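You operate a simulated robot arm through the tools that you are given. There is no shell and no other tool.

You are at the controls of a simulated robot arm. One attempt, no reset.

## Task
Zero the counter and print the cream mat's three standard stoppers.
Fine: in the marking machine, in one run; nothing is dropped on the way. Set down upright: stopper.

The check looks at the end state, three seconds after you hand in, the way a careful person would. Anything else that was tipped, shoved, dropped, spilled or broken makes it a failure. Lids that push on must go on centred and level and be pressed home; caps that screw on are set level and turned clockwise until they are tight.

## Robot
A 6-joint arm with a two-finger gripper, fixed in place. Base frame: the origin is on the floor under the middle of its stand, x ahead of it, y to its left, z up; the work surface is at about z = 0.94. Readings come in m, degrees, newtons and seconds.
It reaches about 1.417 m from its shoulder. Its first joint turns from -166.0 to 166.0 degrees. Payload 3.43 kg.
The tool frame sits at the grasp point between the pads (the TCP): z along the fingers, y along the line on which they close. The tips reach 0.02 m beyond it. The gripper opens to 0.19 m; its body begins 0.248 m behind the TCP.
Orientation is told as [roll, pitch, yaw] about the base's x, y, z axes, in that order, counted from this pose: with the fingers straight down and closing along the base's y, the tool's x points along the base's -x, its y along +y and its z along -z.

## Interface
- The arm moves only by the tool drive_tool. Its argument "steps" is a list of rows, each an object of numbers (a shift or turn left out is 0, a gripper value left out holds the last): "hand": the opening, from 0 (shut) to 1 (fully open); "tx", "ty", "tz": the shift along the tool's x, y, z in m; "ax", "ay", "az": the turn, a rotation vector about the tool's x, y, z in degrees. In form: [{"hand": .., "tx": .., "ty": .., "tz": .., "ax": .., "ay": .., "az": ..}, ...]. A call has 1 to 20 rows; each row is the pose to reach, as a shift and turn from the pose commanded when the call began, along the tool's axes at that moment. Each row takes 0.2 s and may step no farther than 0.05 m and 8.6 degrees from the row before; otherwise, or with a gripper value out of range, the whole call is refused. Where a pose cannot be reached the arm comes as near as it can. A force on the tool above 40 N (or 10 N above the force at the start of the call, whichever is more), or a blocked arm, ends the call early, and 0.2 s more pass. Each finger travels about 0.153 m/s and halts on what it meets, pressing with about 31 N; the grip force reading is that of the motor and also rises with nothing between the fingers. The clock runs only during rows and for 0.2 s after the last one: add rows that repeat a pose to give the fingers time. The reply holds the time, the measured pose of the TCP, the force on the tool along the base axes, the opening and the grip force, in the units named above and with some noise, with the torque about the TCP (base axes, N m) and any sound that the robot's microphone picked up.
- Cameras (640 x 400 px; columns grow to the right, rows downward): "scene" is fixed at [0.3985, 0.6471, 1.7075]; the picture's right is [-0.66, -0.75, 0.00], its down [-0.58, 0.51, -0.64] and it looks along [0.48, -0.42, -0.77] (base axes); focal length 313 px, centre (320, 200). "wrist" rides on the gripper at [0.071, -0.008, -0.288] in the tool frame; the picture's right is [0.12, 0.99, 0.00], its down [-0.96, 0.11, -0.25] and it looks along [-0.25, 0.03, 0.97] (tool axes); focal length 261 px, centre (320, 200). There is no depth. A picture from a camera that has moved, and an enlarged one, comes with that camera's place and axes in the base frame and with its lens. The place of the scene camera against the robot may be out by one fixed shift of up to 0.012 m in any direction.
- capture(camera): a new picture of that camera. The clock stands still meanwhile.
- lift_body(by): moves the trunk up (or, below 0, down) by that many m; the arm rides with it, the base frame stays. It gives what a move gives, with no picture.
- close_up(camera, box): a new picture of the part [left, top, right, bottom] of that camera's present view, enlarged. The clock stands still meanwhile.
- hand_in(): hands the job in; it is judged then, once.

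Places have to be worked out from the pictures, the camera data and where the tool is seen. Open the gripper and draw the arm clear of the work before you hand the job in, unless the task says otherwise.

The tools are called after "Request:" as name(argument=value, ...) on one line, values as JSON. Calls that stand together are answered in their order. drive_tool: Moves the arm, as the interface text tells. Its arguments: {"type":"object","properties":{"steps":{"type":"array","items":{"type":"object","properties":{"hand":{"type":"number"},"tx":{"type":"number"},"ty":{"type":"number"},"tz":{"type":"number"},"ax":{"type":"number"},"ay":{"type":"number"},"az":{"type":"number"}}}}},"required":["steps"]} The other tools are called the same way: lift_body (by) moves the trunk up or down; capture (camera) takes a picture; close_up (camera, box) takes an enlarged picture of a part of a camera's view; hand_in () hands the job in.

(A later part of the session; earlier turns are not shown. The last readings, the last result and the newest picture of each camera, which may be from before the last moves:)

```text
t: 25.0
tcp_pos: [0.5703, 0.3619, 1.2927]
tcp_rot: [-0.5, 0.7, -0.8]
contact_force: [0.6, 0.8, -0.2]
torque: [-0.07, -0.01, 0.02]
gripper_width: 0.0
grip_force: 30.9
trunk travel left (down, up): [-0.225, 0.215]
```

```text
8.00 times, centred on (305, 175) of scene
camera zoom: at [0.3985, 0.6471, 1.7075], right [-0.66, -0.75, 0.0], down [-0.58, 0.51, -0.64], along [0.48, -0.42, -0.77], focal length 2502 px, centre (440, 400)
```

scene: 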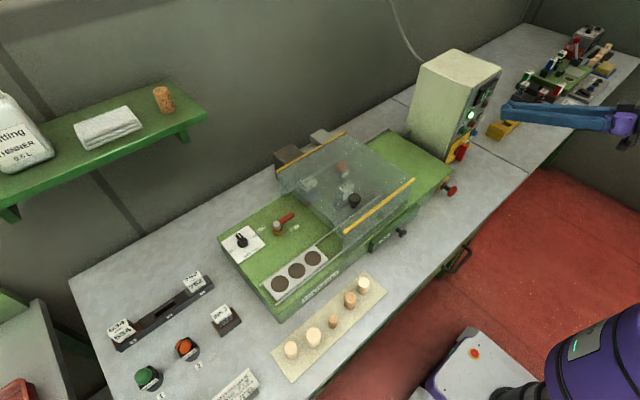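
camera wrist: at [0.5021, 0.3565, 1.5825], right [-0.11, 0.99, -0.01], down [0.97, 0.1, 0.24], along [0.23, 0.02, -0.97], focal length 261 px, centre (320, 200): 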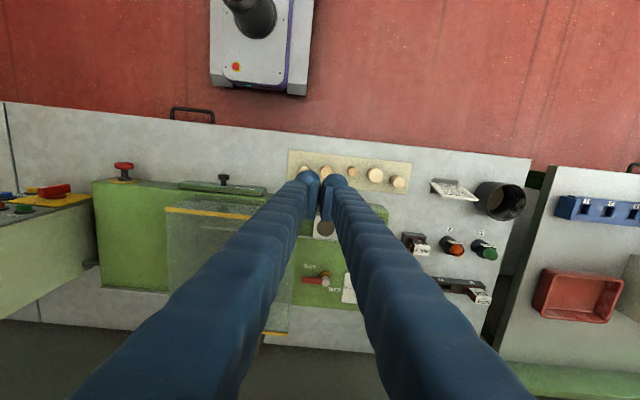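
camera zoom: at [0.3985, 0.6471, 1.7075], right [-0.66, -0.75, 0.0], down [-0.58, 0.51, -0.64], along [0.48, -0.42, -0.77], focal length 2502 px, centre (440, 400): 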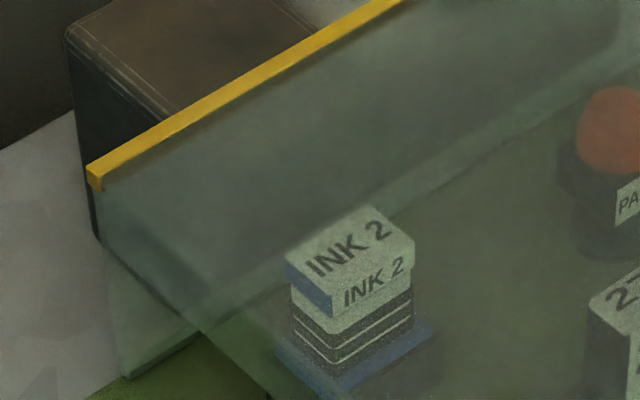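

The lever's handle lies along the SHUT label and READY is lit, so I leave it alone. Size marks: end stoppers (#1 at y≈0.568, #5 at y≈0.345) and the pitted one (#4 at y≈0.396) are the 31 mm ones. Neighbours are too close for fingers along y, so I'll turn the hand 90° to close along x.

Request:
drive_tool(steps=[{"hand": 0.3, "tx": -0.022, "ty": 0.015, "tz": 0.022}, {"hand": 0.3, "tx": -0.045, "ty": 0.03, "tz": 0.045}, {"hand": 0.3, "tx": -0.067, "ty": 0.045, "tz": 0.067}, {"hand": 0.3, "tx": -0.09, "ty": 0.06, "tz": 0.09}])

Request:
drive_tool(steps=[{"hand": 0.3, "az": -8}, {"az": -16}, {"az": -24}, {"az": -32}, {"az": -40}, {"az": -48}, {"az": -56}, {"az": -64}, {"az": -72}, {"az": -80}, {"az": -88}, {"az": -90}, {"az": -90}])

Request:
capture(camera="wrist")

Request:
capture(camera="scene")

```text
t: 26.0
tcp_pos: [0.6564, 0.4319, 1.2086]
tcp_rot: [0.0, 0.1, 0.1]
contact_force: [-0.1, 0.7, 0.1]
torque: [0.0, 0.07, -0.03]
gripper_width: 0.057
grip_force: 0.1
trunk travel left (down, up): [-0.225, 0.215]
```

```text
t: 28.8
tcp_pos: [0.6529, 0.4278, 1.2115]
tcp_rot: [-0.1, 0.0, 90.0]
contact_force: [-0.6, 0.5, -0.2]
torque: [-0.03, 0.01, 0.01]
gripper_width: 0.0575
grip_force: 0.0
trunk travel left (down, up): [-0.225, 0.215]
```

```text
taken
camera wrist: at [0.6619, 0.3578, 1.5001], right [-0.99, -0.12, 0.0], down [-0.12, 0.96, 0.25], along [-0.03, 0.25, -0.97], focal length 261 px, centre (320, 200)
```

wrist: 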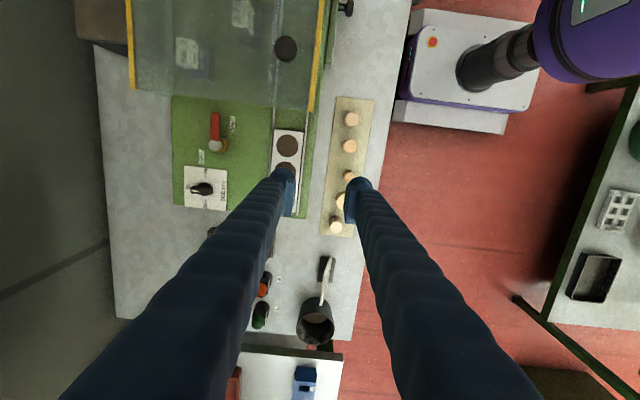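

```text
taken
```

scene: 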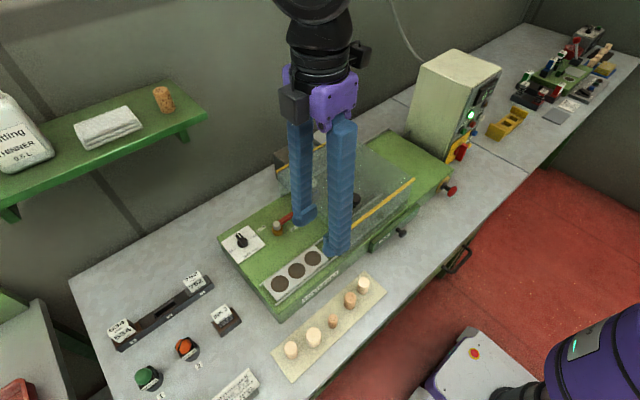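

Hand is turned and the camera now looks down on tray and mat. I'll zoom on both to measure positions.

Request:
close_up(camera="wrist", box=[260, 90, 390, 250])

Request:
close_up(camera="wrist", box=[320, 95, 384, 135])

Request:
close_up(camera="wrist", box=[260, 120, 324, 160])

```text
2.50 times, centred on (325, 170) of wrist
camera zoom: at [0.6619, 0.3578, 1.5001], right [-0.99, -0.12, 0.0], down [-0.12, 0.96, 0.25], along [-0.03, 0.25, -0.97], focal length 652 px, centre (308, 275)
```

zoom: 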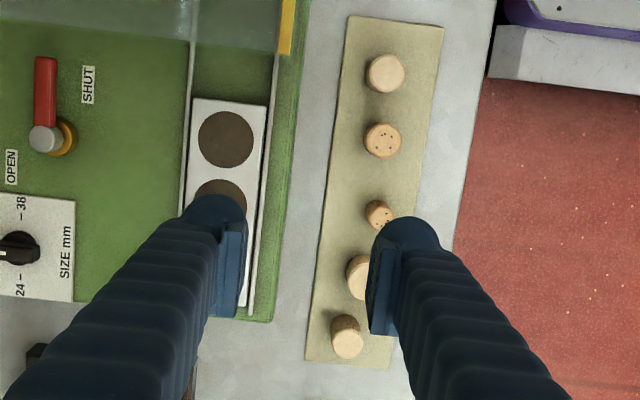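

```text
10.00 times, centred on (352, 115) of wrist
camera zoom: at [0.6619, 0.3578, 1.5001], right [-0.99, -0.12, 0.0], down [-0.12, 0.96, 0.25], along [-0.03, 0.25, -0.97], focal length 2606 px, centre (0, 1050)
```

zoom: 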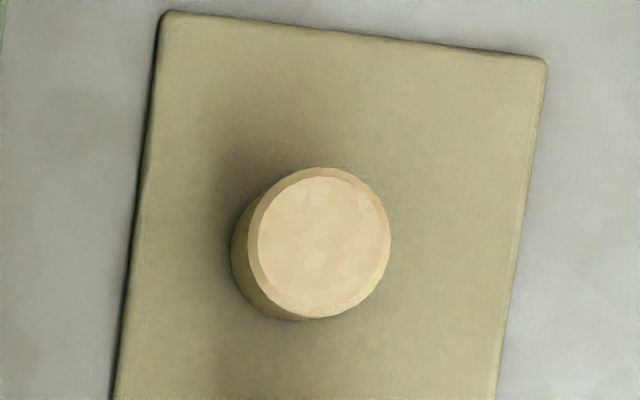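

```text
10.00 times, centred on (292, 140) of wrist
camera zoom: at [0.6619, 0.3578, 1.5001], right [-0.99, -0.12, 0.0], down [-0.12, 0.96, 0.25], along [-0.03, 0.25, -0.97], focal length 2606 px, centre (600, 800)
```

zoom: 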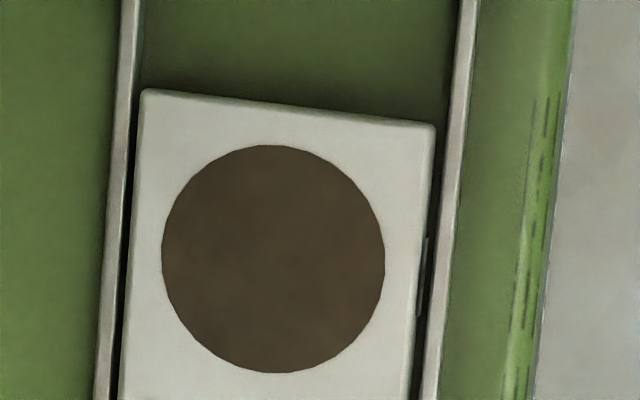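

Triangulating between the two wrist views puts the mat at z≈0.877 (lower than stated), stopper tops at ≈0.920, and the tray top at ≈0.957, with nests at x≈0.7255 and y≈0.391, 0.446, 0.501. I'll hover above #5 at (0.598, 0.323) and verify.

Request:
drive_tool(steps=[{"hand": 0.3, "tx": 0.026, "ty": 0.0138, "tz": 0.0325}, {"tx": 0.0525, "ty": 0.0275, "tz": 0.065}, {"tx": 0.079, "ty": 0.041, "tz": 0.0975}, {"tx": 0.105, "ty": 0.055, "tz": 0.13}, {"tx": 0.105, "ty": 0.055, "tz": 0.13}])

Request:
capture(camera="wrist")

Request:
close_up(camera="scene", box=[260, 190, 420, 350])

```text
t: 30.0
tcp_pos: [0.598, 0.3233, 1.0831]
tcp_rot: [0.0, 0.0, 90.2]
contact_force: [0.4, -0.4, 0.2]
torque: [0.06, -0.01, -0.04]
gripper_width: 0.057
grip_force: 0.1
trunk travel left (down, up): [-0.225, 0.215]
```

```text
taken
camera wrist: at [0.606, 0.253, 1.3716], right [-0.99, -0.12, 0.0], down [-0.12, 0.96, 0.25], along [-0.03, 0.25, -0.97], focal length 261 px, centre (320, 200)
```

wrist: 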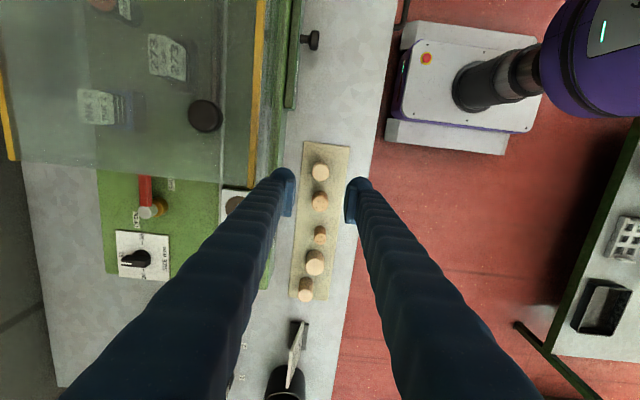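

```text
2.50 times, centred on (340, 270) of scene
camera zoom: at [0.3985, 0.6471, 1.7075], right [-0.66, -0.75, 0.0], down [-0.58, 0.51, -0.64], along [0.48, -0.42, -0.77], focal length 782 px, centre (270, 25)
```

zoom: 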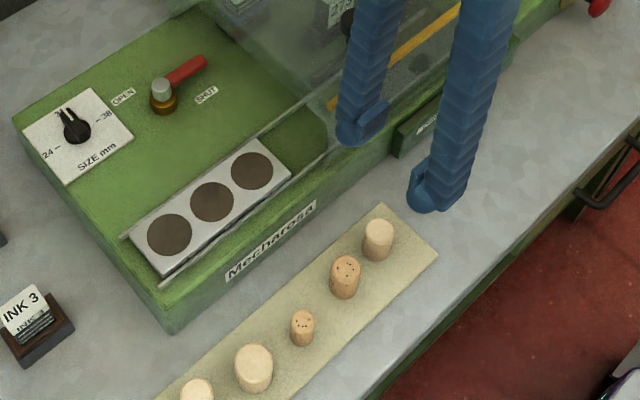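

Tips straddle #5 from above. A zoom will pin down its centre before descending.

Request:
close_up(camera="wrist", box=[270, 140, 366, 200])

Request:
close_up(camera="wrist", box=[280, 180, 360, 310])

```text
6.67 times, centred on (318, 170) of wrist
camera zoom: at [0.606, 0.253, 1.3716], right [-0.99, -0.12, 0.0], down [-0.12, 0.96, 0.25], along [-0.03, 0.25, -0.97], focal length 1738 px, centre (333, 400)
```

zoom: 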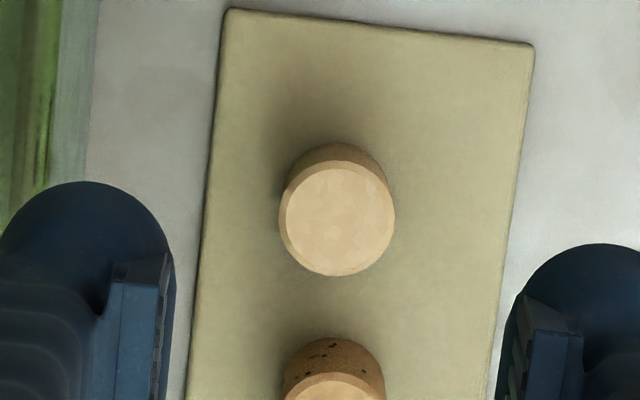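

```text
3.08 times, centred on (320, 245) of wrist
camera zoom: at [0.606, 0.253, 1.3716], right [-0.99, -0.12, 0.0], down [-0.12, 0.96, 0.25], along [-0.03, 0.25, -0.97], focal length 802 px, centre (320, 62)
```

zoom: 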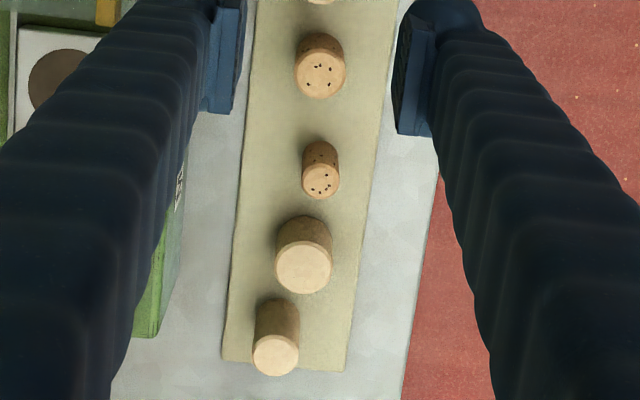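

#5's centre is (0.5975, 0.321), with its rim around z≈0.917. I'll descend so the tips come to about z 0.895, with the stopper between the pads.

Request:
drive_tool(steps=[{"hand": 0.3, "tx": 0.002, "tz": 0.04}, {"tx": 0.002, "tz": 0.08}, {"tx": 0.002, "tz": 0.12}, {"tx": 0.002, "tz": 0.15}, {"tx": 0.002, "tz": 0.168}, {"tx": 0.002, "tz": 0.168}])

Request:
close_up(camera="wrist", box=[240, 130, 400, 230])

Request:
close_up(camera="scene", box=[310, 230, 410, 310])

```text
t: 31.4
tcp_pos: [0.5981, 0.3215, 0.9123]
tcp_rot: [0.0, 0.0, 90.2]
contact_force: [0.3, 0.0, -0.3]
torque: [0.02, 0.01, 0.03]
gripper_width: 0.0568
grip_force: 0.1
trunk travel left (down, up): [-0.225, 0.215]
```

```text
4.00 times, centred on (320, 180) of wrist
camera zoom: at [0.6077, 0.2512, 1.2015], right [-0.99, -0.12, 0.0], down [-0.12, 0.96, 0.25], along [-0.03, 0.25, -0.97], focal length 1043 px, centre (320, 280)
```

zoom: 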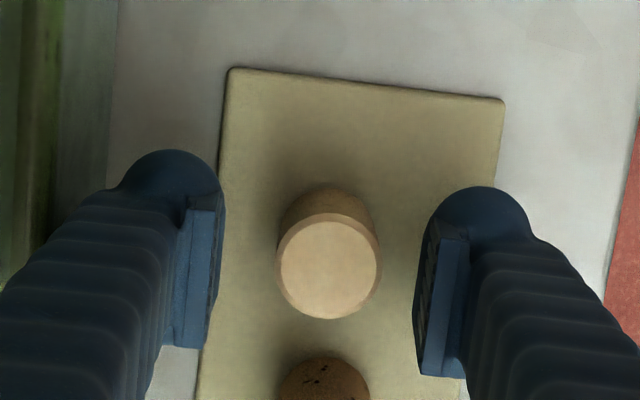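

```text
5.00 times, centred on (360, 270) of scene
camera zoom: at [0.3985, 0.6471, 1.7075], right [-0.66, -0.75, 0.0], down [-0.58, 0.51, -0.64], along [0.48, -0.42, -0.77], focal length 1564 px, centre (120, -150)
```

zoom: 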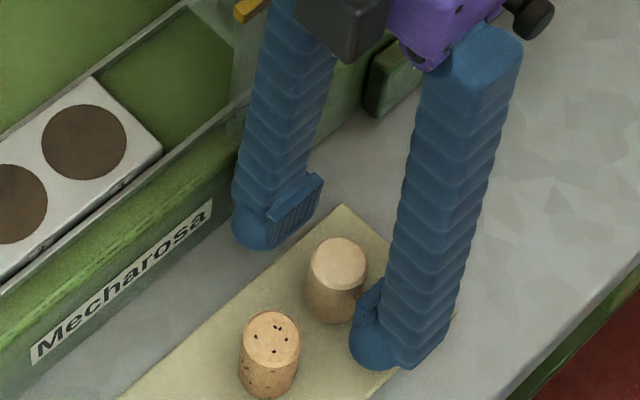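

The stopper sits about 3 mm toward −x of the pad centre; I'll centre on it and then close.

Request:
drive_tool(steps=[{"hand": 0.3, "ty": 0.003, "tx": 0.001}, {"hand": 0.3, "ty": 0.003, "tx": 0.001}, {"hand": 0.2, "ty": 0.003, "tx": 0.001}, {"hand": 0.1, "ty": 0.003, "tx": 0.001}, {"hand": 0.1, "ty": 0.003, "tx": 0.001}, {"hand": 0.1, "ty": 0.003, "tx": 0.001}])

Request:
close_up(camera="wrist", box=[240, 130, 400, 230])

Request:
close_up(camera="scene", box=[310, 230, 410, 310])

```text
t: 32.8
tcp_pos: [0.5964, 0.32, 0.9121]
tcp_rot: [0.0, -0.1, 90.2]
contact_force: [0.1, 0.8, 1.1]
torque: [-0.01, 0.0, 0.02]
gripper_width: 0.0269
grip_force: 30.9
trunk travel left (down, up): [-0.225, 0.215]
```

```text
4.00 times, centred on (320, 180) of wrist
camera zoom: at [0.6042, 0.2503, 1.2015], right [-0.99, -0.12, 0.0], down [-0.12, 0.96, 0.25], along [-0.03, 0.25, -0.97], focal length 1043 px, centre (320, 280)
```

zoom: 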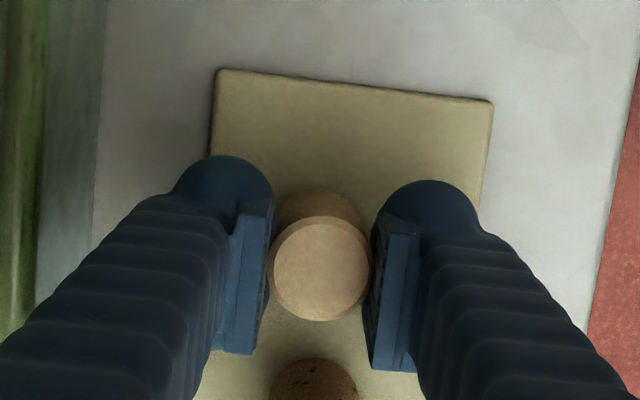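

```text
5.00 times, centred on (360, 270) of scene
camera zoom: at [0.3985, 0.6471, 1.7075], right [-0.66, -0.75, 0.0], down [-0.58, 0.51, -0.64], along [0.48, -0.42, -0.77], focal length 1564 px, centre (120, -150)
```

zoom: 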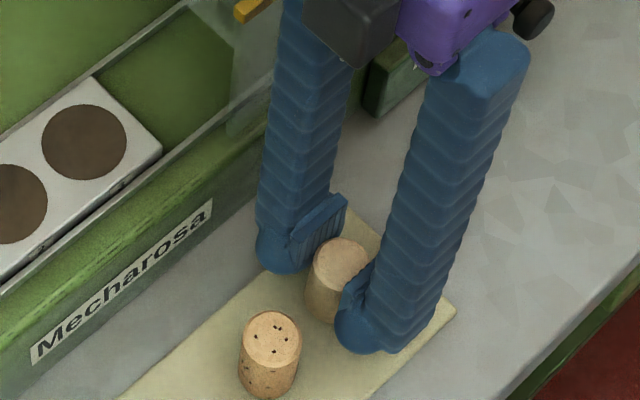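

Gripped at 0.027 m with 31 N. I'll lift gently by 3 cm and check the hold.

Request:
drive_tool(steps=[{"hand": 0.1, "tz": -0.01}, {"tz": -0.03}, {"tz": -0.06}, {"tz": -0.06}])

Request:
close_up(camera="wrist", box=[240, 130, 400, 230])

Request:
close_up(camera="scene", box=[310, 210, 410, 290])

```text
t: 33.8
tcp_pos: [0.5955, 0.3162, 0.9723]
tcp_rot: [0.1, 0.0, 90.0]
contact_force: [0.4, -0.3, -0.1]
torque: [0.05, 0.0, -0.03]
gripper_width: 0.027
grip_force: 30.9
trunk travel left (down, up): [-0.225, 0.215]
```

```text
4.00 times, centred on (320, 180) of wrist
camera zoom: at [0.6043, 0.247, 1.2615], right [-0.99, -0.12, 0.0], down [-0.12, 0.96, 0.25], along [-0.03, 0.25, -0.97], focal length 1043 px, centre (320, 280)
```

zoom: 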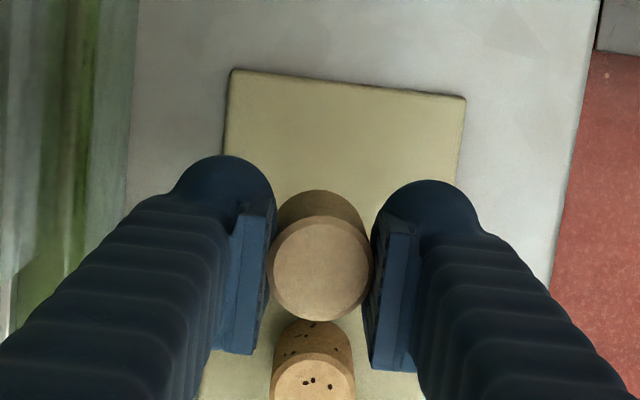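

```text
5.00 times, centred on (360, 250) of scene
camera zoom: at [0.3985, 0.6471, 1.7075], right [-0.66, -0.75, 0.0], down [-0.58, 0.51, -0.64], along [0.48, -0.42, -0.77], focal length 1564 px, centre (120, -50)
```

zoom: 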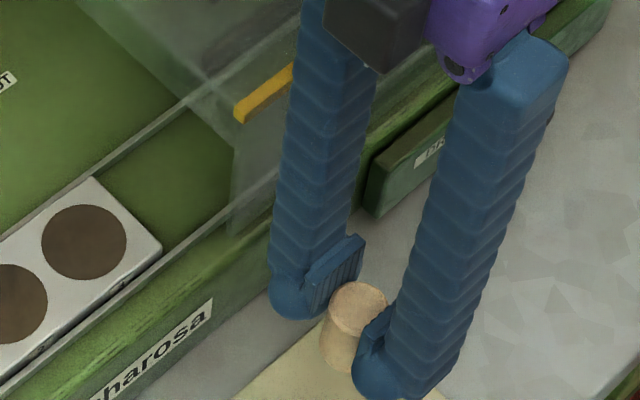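

Held securely. I'll raise to about z 1.10, clear of the hood, then move over nest 3 at roughly (0.7245, 0.390).

Request:
drive_tool(steps=[{"hand": 0.1, "tz": -0.045}, {"tz": -0.09}, {"tz": -0.13}, {"tz": -0.13, "tx": -0.02, "ty": -0.04}, {"tz": -0.13, "tx": -0.045, "ty": -0.08}, {"tz": -0.13, "tx": -0.0725, "ty": -0.12}, {"tz": -0.12, "tx": -0.0725, "ty": -0.129}, {"tz": -0.12, "tx": -0.0725, "ty": -0.129}])

Request:
capture(camera="wrist")

Request:
close_up(camera="scene", box=[240, 180, 400, 310])

```text
t: 35.6
tcp_pos: [0.725, 0.388, 1.0919]
tcp_rot: [0.0, -0.1, 90.1]
contact_force: [-0.6, -0.2, -0.5]
torque: [0.03, -0.05, 0.0]
gripper_width: 0.027
grip_force: 31.3
trunk travel left (down, up): [-0.225, 0.215]
```

```text
taken
camera wrist: at [0.733, 0.3187, 1.3816], right [-0.99, -0.12, 0.0], down [-0.12, 0.96, 0.25], along [-0.03, 0.25, -0.97], focal length 261 px, centre (320, 200)
```

wrist: 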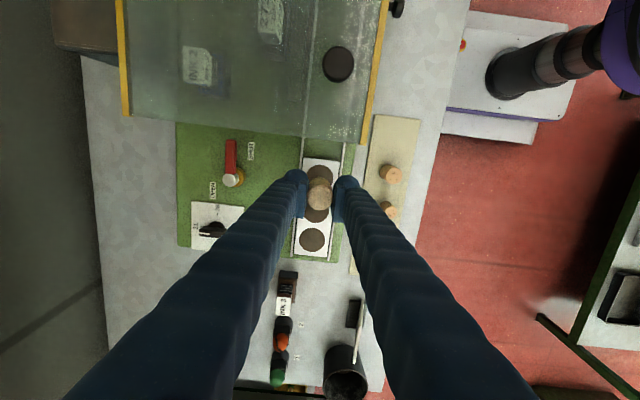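

```text
3.08 times, centred on (320, 245) of scene
camera zoom: at [0.3985, 0.6471, 1.7075], right [-0.66, -0.75, 0.0], down [-0.58, 0.51, -0.64], along [0.48, -0.42, -0.77], focal length 962 px, centre (320, 62)
```

zoom: 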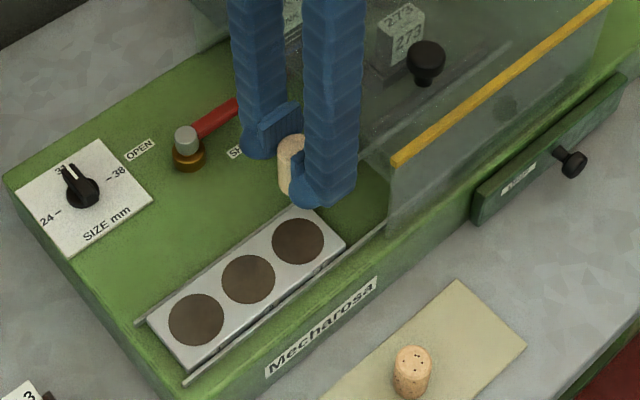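

Request:
close_up(camera="wrist", box=[270, 140, 366, 260])

Request:
close_up(camera="wrist", box=[288, 150, 352, 190])

```text
3.33 times, centred on (318, 200) of wrist
camera zoom: at [0.733, 0.3187, 1.3816], right [-0.99, -0.12, 0.0], down [-0.12, 0.96, 0.25], along [-0.03, 0.25, -0.97], focal length 869 px, centre (327, 200)
```

zoom: 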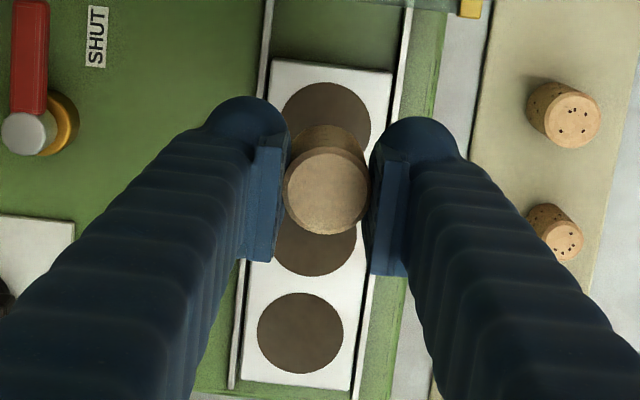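

```text
10.00 times, centred on (320, 170) of wrist
camera zoom: at [0.733, 0.3187, 1.3816], right [-0.99, -0.12, 0.0], down [-0.12, 0.96, 0.25], along [-0.03, 0.25, -0.97], focal length 2606 px, centre (320, 500)
```

zoom: 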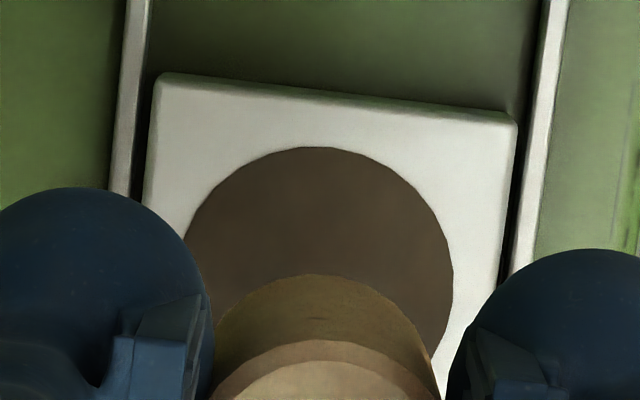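

Nest 3's centre comes out at (0.725, 0.391), so I need 3 mm in +y. I'll descend to just above the expected contact height and look.

Request:
drive_tool(steps=[{"hand": 0.1, "tx": -0.003}, {"tx": -0.003, "tz": 0.03}, {"tx": -0.003, "tz": 0.06}, {"tx": -0.003, "tz": 0.08}, {"tx": -0.003, "tz": 0.08}])

Request:
close_up(camera="wrist", box=[240, 120, 400, 220])

Request:
close_up(camera="scene", box=[270, 210, 350, 290])

```text
t: 36.8
tcp_pos: [0.7215, 0.396, 1.0131]
tcp_rot: [0.0, 0.1, 90.1]
contact_force: [0.2, -0.2, 1.1]
torque: [0.03, -0.01, -0.01]
gripper_width: 0.0268
grip_force: 31.1
trunk travel left (down, up): [-0.225, 0.215]
```

```text
4.00 times, centred on (320, 170) of wrist
camera zoom: at [0.7311, 0.3264, 1.3022], right [-0.99, -0.12, 0.0], down [-0.12, 0.96, 0.25], along [-0.03, 0.25, -0.97], focal length 1043 px, centre (320, 320)
```

zoom: 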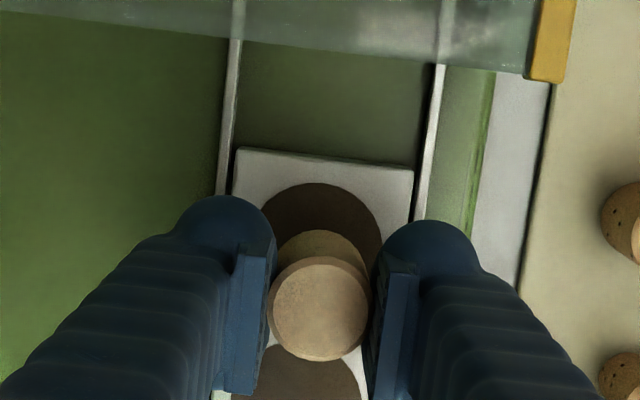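

```text
5.00 times, centred on (310, 250) of scene
camera zoom: at [0.3985, 0.6471, 1.7075], right [-0.66, -0.75, 0.0], down [-0.58, 0.51, -0.64], along [0.48, -0.42, -0.77], focal length 1564 px, centre (370, -50)
```

zoom: 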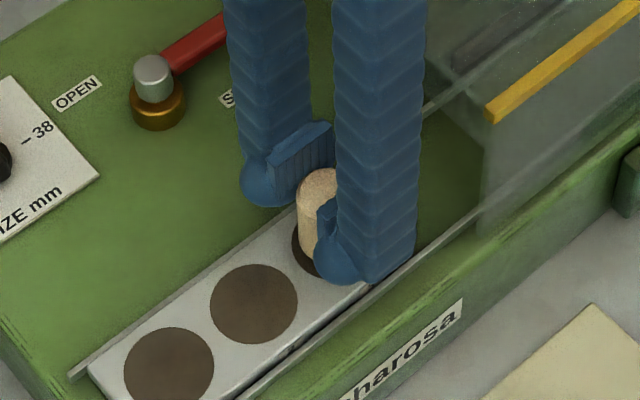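

The pose readings carry a few mm of noise, so I'll check alignment from the picture itself: zooming on the visible arc of nest 3 against the stopper.

Request:
close_up(camera="wrist", box=[292, 154, 348, 189])

Request:
close_up(camera="scene", box=[310, 235, 350, 270])

```text
11.43 times, centred on (320, 172) of wrist
camera zoom: at [0.7311, 0.3264, 1.3022], right [-0.99, -0.12, 0.0], down [-0.12, 0.96, 0.25], along [-0.03, 0.25, -0.97], focal length 2979 px, centre (320, 526)
```

zoom: 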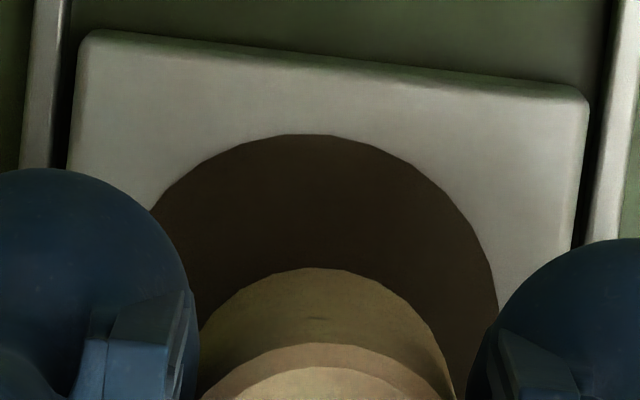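

```text
11.43 times, centred on (330, 252) of scene
camera zoom: at [0.3985, 0.6471, 1.7075], right [-0.66, -0.75, 0.0], down [-0.58, 0.51, -0.64], along [0.48, -0.42, -0.77], focal length 3574 px, centre (206, -400)
```

zoom: 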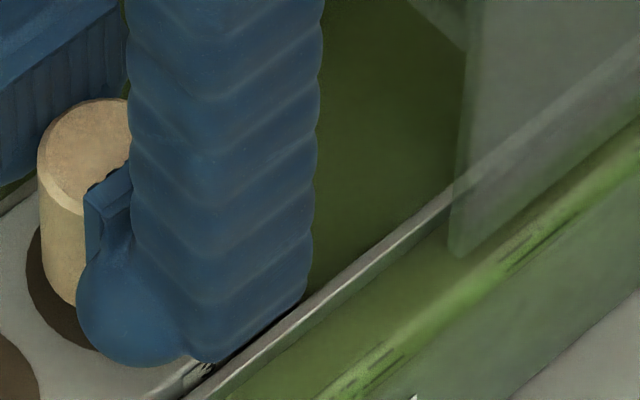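

From the arc fit, nest 3's centre lies about 5–6 mm toward −y of the held stopper. I'll correct by 5 mm and lower a further 10 mm, then recheck with little parallax.

Request:
drive_tool(steps=[{"hand": 0.1, "tx": 0.003, "ty": -0.001}, {"tx": 0.005, "ty": -0.001, "tz": 0.005}, {"tx": 0.005, "ty": -0.001, "tz": 0.01}, {"tx": 0.005, "ty": -0.001, "tz": 0.01}])

Request:
close_up(camera="wrist", box=[292, 154, 348, 189])

Request:
close_up(camera="scene", box=[310, 235, 350, 270])

```text
t: 37.8
tcp_pos: [0.7243, 0.3918, 1.0025]
tcp_rot: [0.0, 0.0, 90.1]
contact_force: [0.3, -0.4, -0.7]
torque: [-0.02, -0.02, -0.01]
gripper_width: 0.0267
grip_force: 30.9
trunk travel left (down, up): [-0.225, 0.215]
```

```text
11.43 times, centred on (320, 172) of wrist
camera zoom: at [0.7329, 0.3208, 1.2911], right [-0.99, -0.12, 0.0], down [-0.12, 0.96, 0.25], along [-0.03, 0.25, -0.97], focal length 2979 px, centre (320, 526)
```

zoom: 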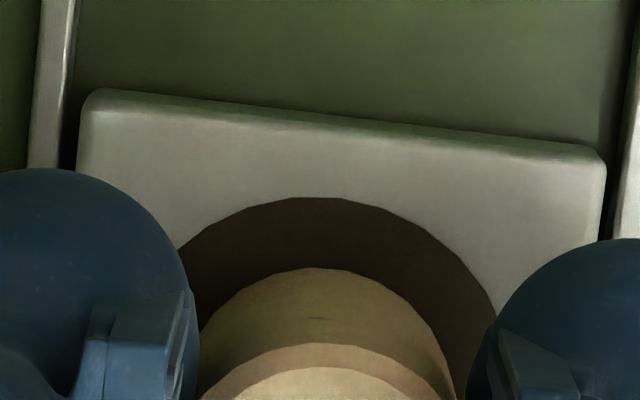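

```text
11.43 times, centred on (330, 252) of scene
camera zoom: at [0.3985, 0.6471, 1.7075], right [-0.66, -0.75, 0.0], down [-0.58, 0.51, -0.64], along [0.48, -0.42, -0.77], focal length 3574 px, centre (206, -400)
```

zoom: 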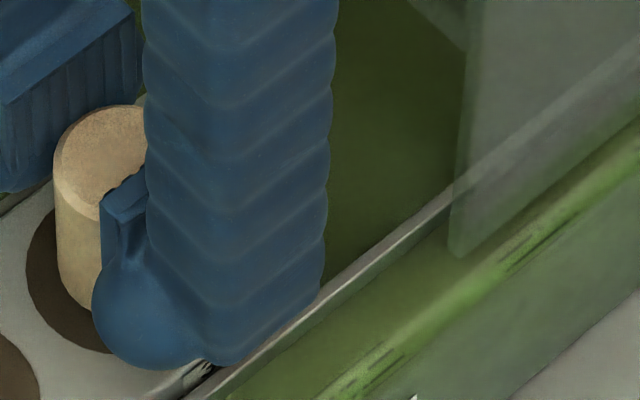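

Stopper and nest are now concentric to about 1 mm. I'll lower in 2 mm steps and watch the vertical force for touch-down.

Request:
drive_tool(steps=[{"hand": 0.1, "tz": 0.002}, {"tz": 0.004}, {"tz": 0.006}, {"tz": 0.006}])

Request:
close_up(camera="scene", box=[310, 235, 350, 270])

```text
t: 38.8
tcp_pos: [0.7241, 0.3889, 1.0002]
tcp_rot: [-0.2, 0.0, 90.1]
contact_force: [-1.1, 0.7, 26.2]
torque: [0.09, 0.07, 0.02]
gripper_width: 0.0269
grip_force: 30.7
trunk travel left (down, up): [-0.225, 0.215]
```

```text
11.43 times, centred on (330, 252) of scene
camera zoom: at [0.3985, 0.6471, 1.7075], right [-0.66, -0.75, 0.0], down [-0.58, 0.51, -0.64], along [0.48, -0.42, -0.77], focal length 3574 px, centre (206, -400)
```

zoom: 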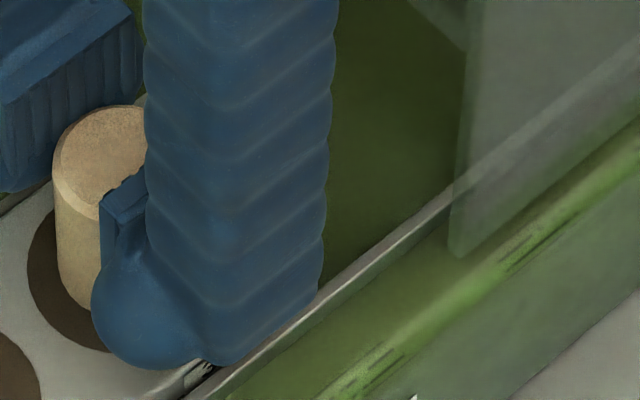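

Touch-down: 26 N at TCP z≈1.000. I'll ease off the push by about 4.5 mm of command, then open slowly.

Request:
drive_tool(steps=[{"hand": 0.1, "tz": -0.003}, {"hand": 0.1, "tz": -0.0045}, {"hand": 0.1, "tz": -0.0045}])

```text
t: 39.6
tcp_pos: [0.7249, 0.3899, 0.9995]
tcp_rot: [0.1, 0.1, 90.2]
contact_force: [0.0, 0.6, 0.1]
torque: [-0.02, 0.02, -0.01]
gripper_width: 0.0268
grip_force: 31.3
trunk travel left (down, up): [-0.225, 0.215]
```

Force is back to zero, so the base is within a millimetre of the nest. I'll nudge down 1 mm and open the fingers gradually.

Request:
drive_tool(steps=[{"hand": 0.1, "tz": 0.001}, {"hand": 0.16, "tz": 0.001}, {"hand": 0.2, "tz": 0.001}, {"hand": 0.25, "tz": 0.001}, {"hand": 0.25, "tz": 0.001}])

Request:
close_up(camera="scene", box=[290, 220, 350, 270])

Request:
close_up(camera="wrist", box=[272, 150, 368, 210])

```text
t: 40.8
tcp_pos: [0.7267, 0.3906, 1.0]
tcp_rot: [0.3, -0.1, 90.1]
contact_force: [-0.4, 0.2, -0.4]
torque: [0.05, -0.04, 0.03]
gripper_width: 0.0477
grip_force: 0.1
trunk travel left (down, up): [-0.225, 0.215]
```

```text
8.00 times, centred on (320, 245) of scene
camera zoom: at [0.3985, 0.6471, 1.7075], right [-0.66, -0.75, 0.0], down [-0.58, 0.51, -0.64], along [0.48, -0.42, -0.77], focal length 2502 px, centre (320, -160)
```

zoom: 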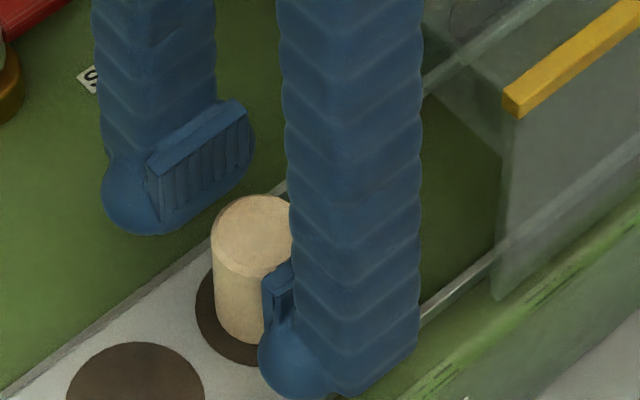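

```text
6.67 times, centred on (320, 180) of wrist
camera zoom: at [0.7345, 0.3211, 1.289], right [-0.99, -0.12, 0.0], down [-0.12, 0.96, 0.25], along [-0.03, 0.25, -0.97], focal length 1738 px, centre (320, 333)
```

zoom: 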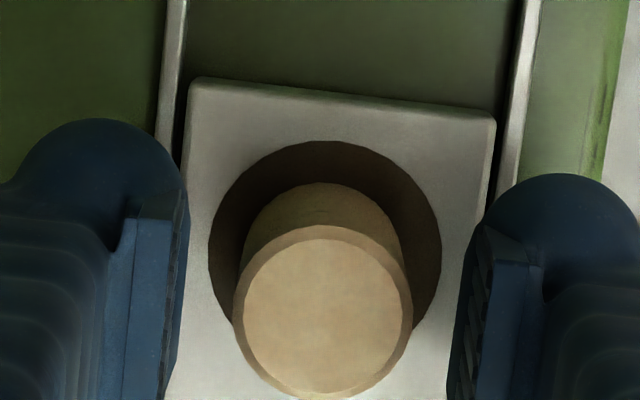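

Stopper #5 stands upright and centred in nest 3. I'll rise straight up and go over to the pitted 31 mm stopper #4, near (0.591, 0.3755).

Request:
drive_tool(steps=[{"hand": 0.25, "tz": -0.04}, {"tz": -0.08}, {"tz": -0.1}, {"hand": 0.3, "tz": -0.1, "ty": 0.045, "tx": 0.005}, {"hand": 0.3, "tz": -0.1, "ty": 0.09, "tx": 0.01}, {"hand": 0.3, "tz": -0.08, "ty": 0.134, "tx": 0.015}, {"hand": 0.3, "tz": -0.06, "ty": 0.134, "tx": 0.015}, {"hand": 0.3, "tz": -0.06, "ty": 0.134, "tx": 0.015}])

Request:
close_up(camera="wrist", box=[240, 130, 400, 230])

Request:
close_up(camera="scene", box=[260, 210, 400, 320])

```text
t: 42.6
tcp_pos: [0.5921, 0.3774, 1.0642]
tcp_rot: [0.0, 0.0, 90.0]
contact_force: [-0.3, 0.9, -1.0]
torque: [-0.01, 0.0, 0.02]
gripper_width: 0.0571
grip_force: 0.3
trunk travel left (down, up): [-0.225, 0.215]
```

```text
4.00 times, centred on (320, 180) of wrist
camera zoom: at [0.601, 0.3071, 1.3531], right [-0.99, -0.12, 0.0], down [-0.12, 0.96, 0.25], along [-0.03, 0.25, -0.97], focal length 1043 px, centre (320, 280)
```

zoom: 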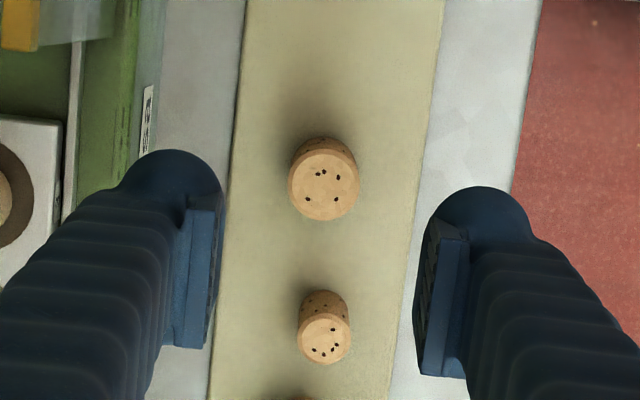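

```text
3.64 times, centred on (330, 265) of scene
camera zoom: at [0.3985, 0.6471, 1.7075], right [-0.66, -0.75, 0.0], down [-0.58, 0.51, -0.64], along [0.48, -0.42, -0.77], focal length 1137 px, centre (284, -36)
```

zoom: 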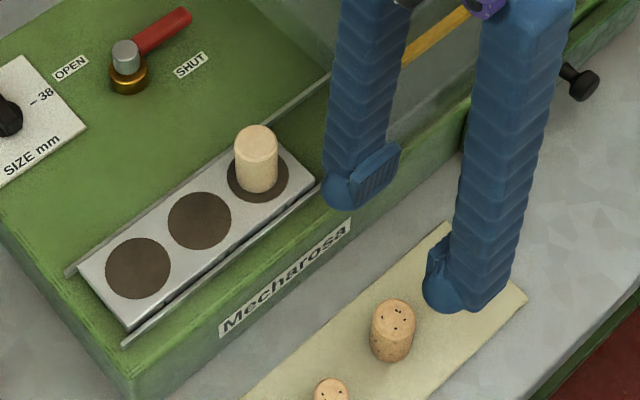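

#4 measures 31 mm and sits 2 mm toward −x of the tool axis. Descending around it to the same grip height.

Request:
drive_tool(steps=[{"hand": 0.3, "ty": 0.002, "tz": 0.04}, {"ty": 0.002, "tz": 0.08}, {"ty": 0.002, "tz": 0.12}, {"ty": 0.002, "tz": 0.149}, {"ty": 0.002, "tz": 0.149}])

Request:
close_up(camera="wrist", box=[240, 130, 400, 230])

Request:
close_up(camera="scene", box=[300, 240, 400, 320])

```text
t: 43.8
tcp_pos: [0.5902, 0.3762, 0.9112]
tcp_rot: [0.0, -0.1, 90.1]
contact_force: [0.3, 0.4, 0.6]
torque: [-0.02, -0.03, -0.01]
gripper_width: 0.0572
grip_force: 0.0
trunk travel left (down, up): [-0.225, 0.215]
```

```text
4.00 times, centred on (320, 180) of wrist
camera zoom: at [0.5987, 0.3055, 1.2002], right [-0.99, -0.12, 0.0], down [-0.12, 0.96, 0.25], along [-0.03, 0.25, -0.97], focal length 1043 px, centre (320, 280)
```

zoom: 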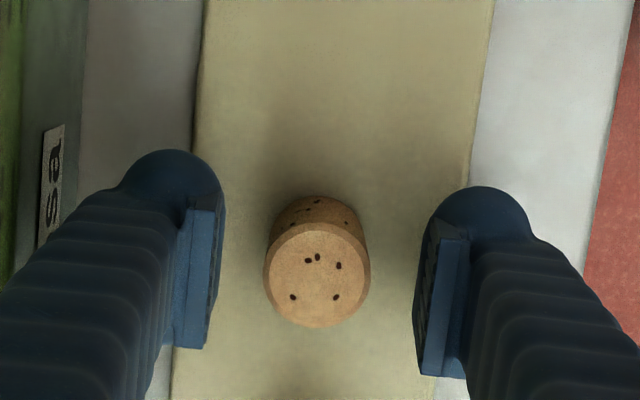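

```text
5.00 times, centred on (350, 280) of scene
camera zoom: at [0.3985, 0.6471, 1.7075], right [-0.66, -0.75, 0.0], down [-0.58, 0.51, -0.64], along [0.48, -0.42, -0.77], focal length 1564 px, centre (170, -200)
```

zoom: 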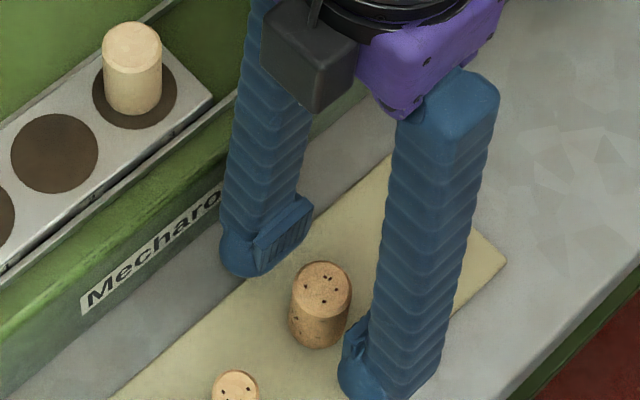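

Nearly centred; a 1 mm trim, then close on #4.

Request:
drive_tool(steps=[{"hand": 0.3, "ty": -0.001, "tx": -0.0015}, {"hand": 0.3, "ty": -0.001, "tx": -0.0015}, {"hand": 0.2, "ty": -0.001, "tx": -0.0015}, {"hand": 0.1, "ty": -0.001, "tx": -0.0015}, {"hand": 0.1, "ty": -0.001, "tx": -0.0015}, {"hand": 0.1, "ty": -0.001, "tx": -0.0015}])

Request:
close_up(camera="wrist", box=[240, 130, 400, 230])

```text
t: 45.2
tcp_pos: [0.5899, 0.3763, 0.9107]
tcp_rot: [0.0, 0.0, 90.1]
contact_force: [-0.4, -0.4, 0.5]
torque: [-0.02, -0.03, 0.02]
gripper_width: 0.026
grip_force: 31.5
trunk travel left (down, up): [-0.225, 0.215]
```

```text
4.00 times, centred on (320, 180) of wrist
camera zoom: at [0.5991, 0.3064, 1.2002], right [-0.99, -0.12, 0.0], down [-0.12, 0.96, 0.25], along [-0.03, 0.25, -0.97], focal length 1043 px, centre (320, 280)
```

zoom: 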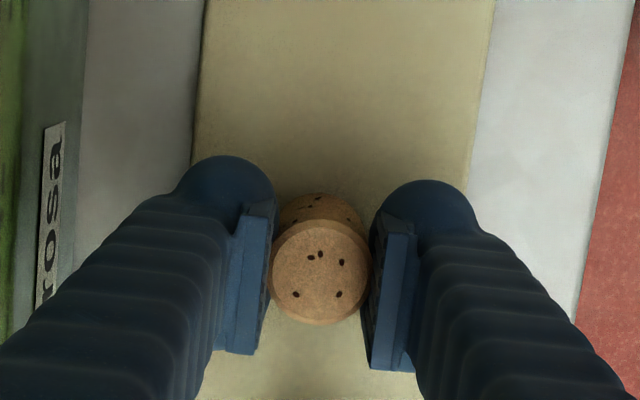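

Gripped #4. I'll lift high, carry it over nest 2 at roughly (0.725, 0.4435), and hover there.

Request:
drive_tool(steps=[{"hand": 0.1, "tz": -0.02}, {"tz": -0.06}, {"tz": -0.105}, {"tz": -0.15}, {"tz": -0.19}, {"tz": -0.19, "ty": -0.04, "tx": -0.02}, {"tz": -0.19, "ty": -0.08, "tx": -0.04}, {"tz": -0.19, "ty": -0.12, "tx": -0.06}, {"tz": -0.19, "ty": -0.135, "tx": -0.067}, {"tz": -0.15, "ty": -0.135, "tx": -0.067}, {"tz": -0.11, "ty": -0.135, "tx": -0.067}, {"tz": -0.1, "ty": -0.135, "tx": -0.067}, {"tz": -0.1, "ty": -0.135, "tx": -0.067}])

Request:
close_up(camera="wrist", box=[272, 140, 368, 200])

Request:
close_up(camera="scene", box=[260, 210, 360, 290])

```text
t: 48.0
tcp_pos: [0.7263, 0.4432, 1.0107]
tcp_rot: [0.1, 0.0, 90.1]
contact_force: [-0.2, -0.5, -0.3]
torque: [0.0, 0.0, -0.01]
gripper_width: 0.0257
grip_force: 31.7
trunk travel left (down, up): [-0.225, 0.215]
```

```text
6.67 times, centred on (320, 170) of wrist
camera zoom: at [0.7352, 0.3729, 1.3001], right [-0.99, -0.12, 0.0], down [-0.12, 0.96, 0.25], along [-0.03, 0.25, -0.97], focal length 1738 px, centre (320, 400)
```

zoom: 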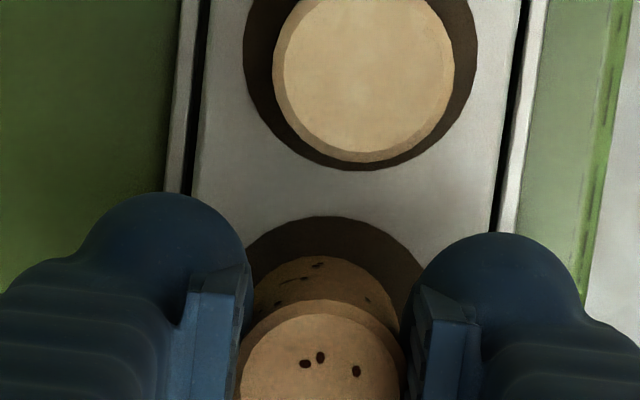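

```text
5.00 times, centred on (310, 250) of scene
camera zoom: at [0.3985, 0.6471, 1.7075], right [-0.66, -0.75, 0.0], down [-0.58, 0.51, -0.64], along [0.48, -0.42, -0.77], focal length 1564 px, centre (370, -50)
```

zoom: 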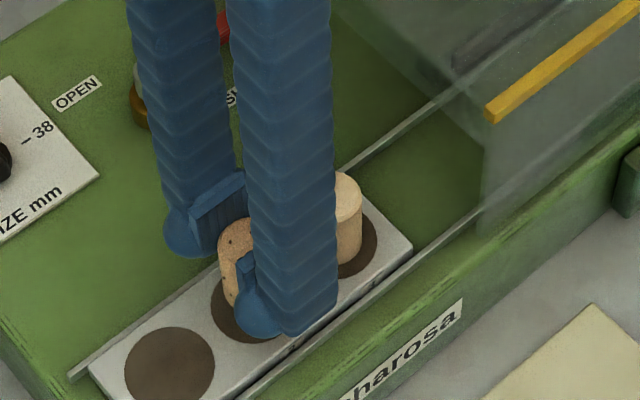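

Nest 2 lies about 2 mm toward −x and 1.5 mm toward +y of the stopper. I'll trim that and lower to touch-down.

Request:
drive_tool(steps=[{"hand": 0.1, "ty": 0.002, "tx": -0.0015}, {"ty": 0.002, "tx": -0.0015, "tz": 0.005}, {"ty": 0.002, "tx": -0.0015, "tz": 0.009}, {"ty": 0.002, "tx": -0.0015, "tz": 0.011}, {"ty": 0.002, "tx": -0.0015, "tz": 0.012}, {"ty": 0.002, "tx": -0.0015, "tz": 0.012}])

Request:
close_up(camera="wrist", box=[272, 140, 368, 200])

Request:
close_up(camera="scene", box=[280, 230, 340, 280])

```text
t: 49.4
tcp_pos: [0.7231, 0.4476, 0.9994]
tcp_rot: [0.1, 0.0, 90.1]
contact_force: [-0.1, -0.4, 0.4]
torque: [-0.03, 0.0, 0.0]
gripper_width: 0.0271
grip_force: 30.7
trunk travel left (down, up): [-0.225, 0.215]
```

```text
6.67 times, centred on (320, 170) of wrist
camera zoom: at [0.7319, 0.3762, 1.2885], right [-0.99, -0.12, 0.0], down [-0.12, 0.96, 0.25], along [-0.03, 0.25, -0.97], focal length 1738 px, centre (320, 400)
```

zoom: 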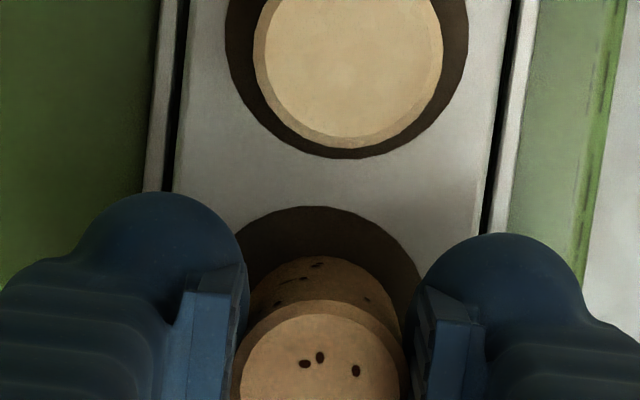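

```text
8.00 times, centred on (310, 255) of scene
camera zoom: at [0.3985, 0.6471, 1.7075], right [-0.66, -0.75, 0.0], down [-0.58, 0.51, -0.64], along [0.48, -0.42, -0.77], focal length 2502 px, centre (400, -240)
```

zoom: 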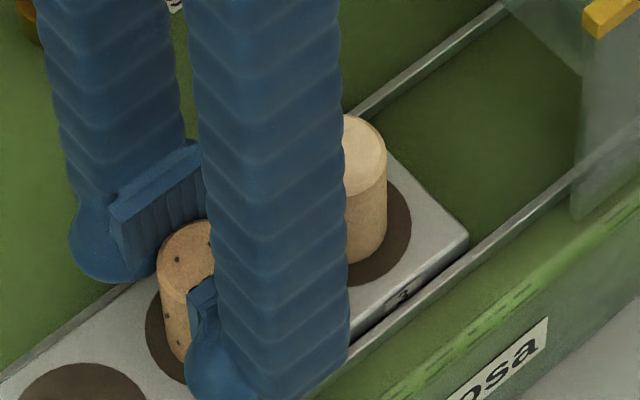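

Not yet touching. I'll zoom tighter to check concentricity before the final millimetres.

Request:
close_up(camera="wrist", box=[296, 164, 344, 194])

Request:
close_up(camera="scene", box=[290, 245, 330, 280])

```text
13.33 times, centred on (320, 179) of wrist
camera zoom: at [0.7319, 0.3762, 1.2885], right [-0.99, -0.12, 0.0], down [-0.12, 0.96, 0.25], along [-0.03, 0.25, -0.97], focal length 3475 px, centre (320, 480)
```

zoom: 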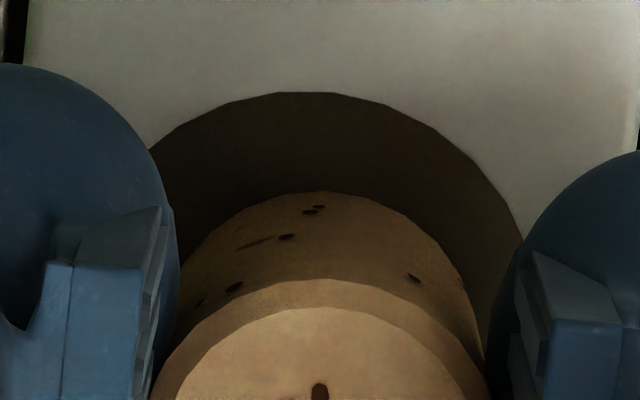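

```text
11.43 times, centred on (310, 262) of scene
camera zoom: at [0.3985, 0.6471, 1.7075], right [-0.66, -0.75, 0.0], down [-0.58, 0.51, -0.64], along [0.48, -0.42, -0.77], focal length 3574 px, centre (434, -514)
```

zoom: 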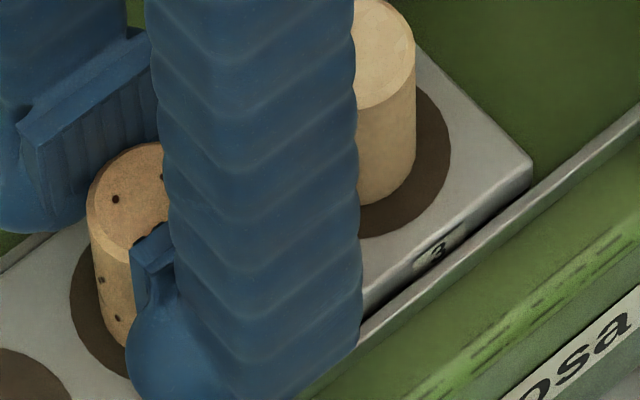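

The nest centre is offset about 1.7 mm in +x and 1.3 mm in −y from the stopper base. I'll trim that and lower the last few millimetres slowly.

Request:
drive_tool(steps=[{"hand": 0.1, "ty": -0.0016, "tx": 0.0012}, {"ty": -0.0016, "tx": 0.0012, "tz": 0.001}, {"ty": -0.0016, "tx": 0.0012, "tz": 0.002}, {"ty": -0.0016, "tx": 0.0012, "tz": 0.002}])

```text
t: 50.4
tcp_pos: [0.7252, 0.4446, 0.9977]
tcp_rot: [0.0, 0.0, 90.1]
contact_force: [0.5, -0.7, 11.5]
torque: [-0.03, 0.0, 0.01]
gripper_width: 0.0269
grip_force: 31.2
trunk travel left (down, up): [-0.225, 0.215]
```

Touching now with 11.5 N at z≈0.998. I'll ease off 1 mm and open.

Request:
drive_tool(steps=[{"hand": 0.1, "tz": -0.0012}, {"hand": 0.1, "tz": -0.0012}, {"hand": 0.16, "tz": -0.0012}, {"hand": 0.2, "tz": -0.0012}, {"hand": 0.25, "tz": -0.0012}, {"hand": 0.25, "tz": -0.0012}])

Request:
close_up(camera="wrist", box=[272, 150, 368, 210])

Request:
close_up(camera="scene", box=[280, 230, 340, 280])

```text
t: 51.8
tcp_pos: [0.7259, 0.4443, 0.9974]
tcp_rot: [0.1, -0.1, 90.1]
contact_force: [0.5, 1.0, -0.1]
torque: [-0.02, -0.01, 0.0]
gripper_width: 0.0474
grip_force: 0.1
trunk travel left (down, up): [-0.225, 0.215]
```

```text
6.67 times, centred on (320, 180) of wrist
camera zoom: at [0.7339, 0.3742, 1.2878], right [-0.99, -0.12, 0.0], down [-0.12, 0.96, 0.25], along [-0.03, 0.25, -0.97], focal length 1738 px, centre (320, 333)
```

zoom: 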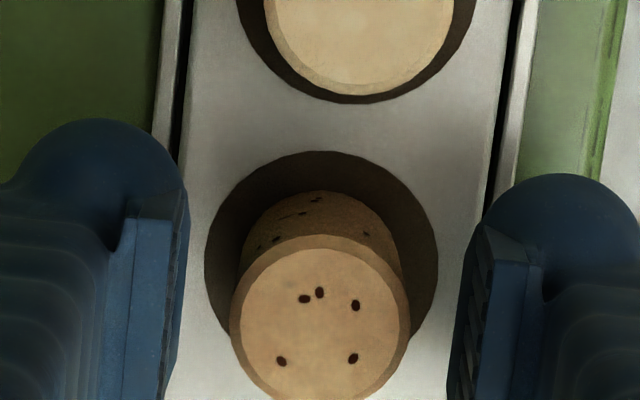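

```text
8.00 times, centred on (310, 255) of scene
camera zoom: at [0.3985, 0.6471, 1.7075], right [-0.66, -0.75, 0.0], down [-0.58, 0.51, -0.64], along [0.48, -0.42, -0.77], focal length 2502 px, centre (400, -240)
```

zoom: 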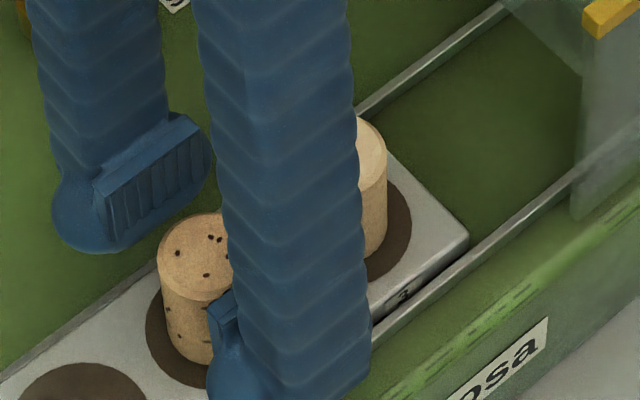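

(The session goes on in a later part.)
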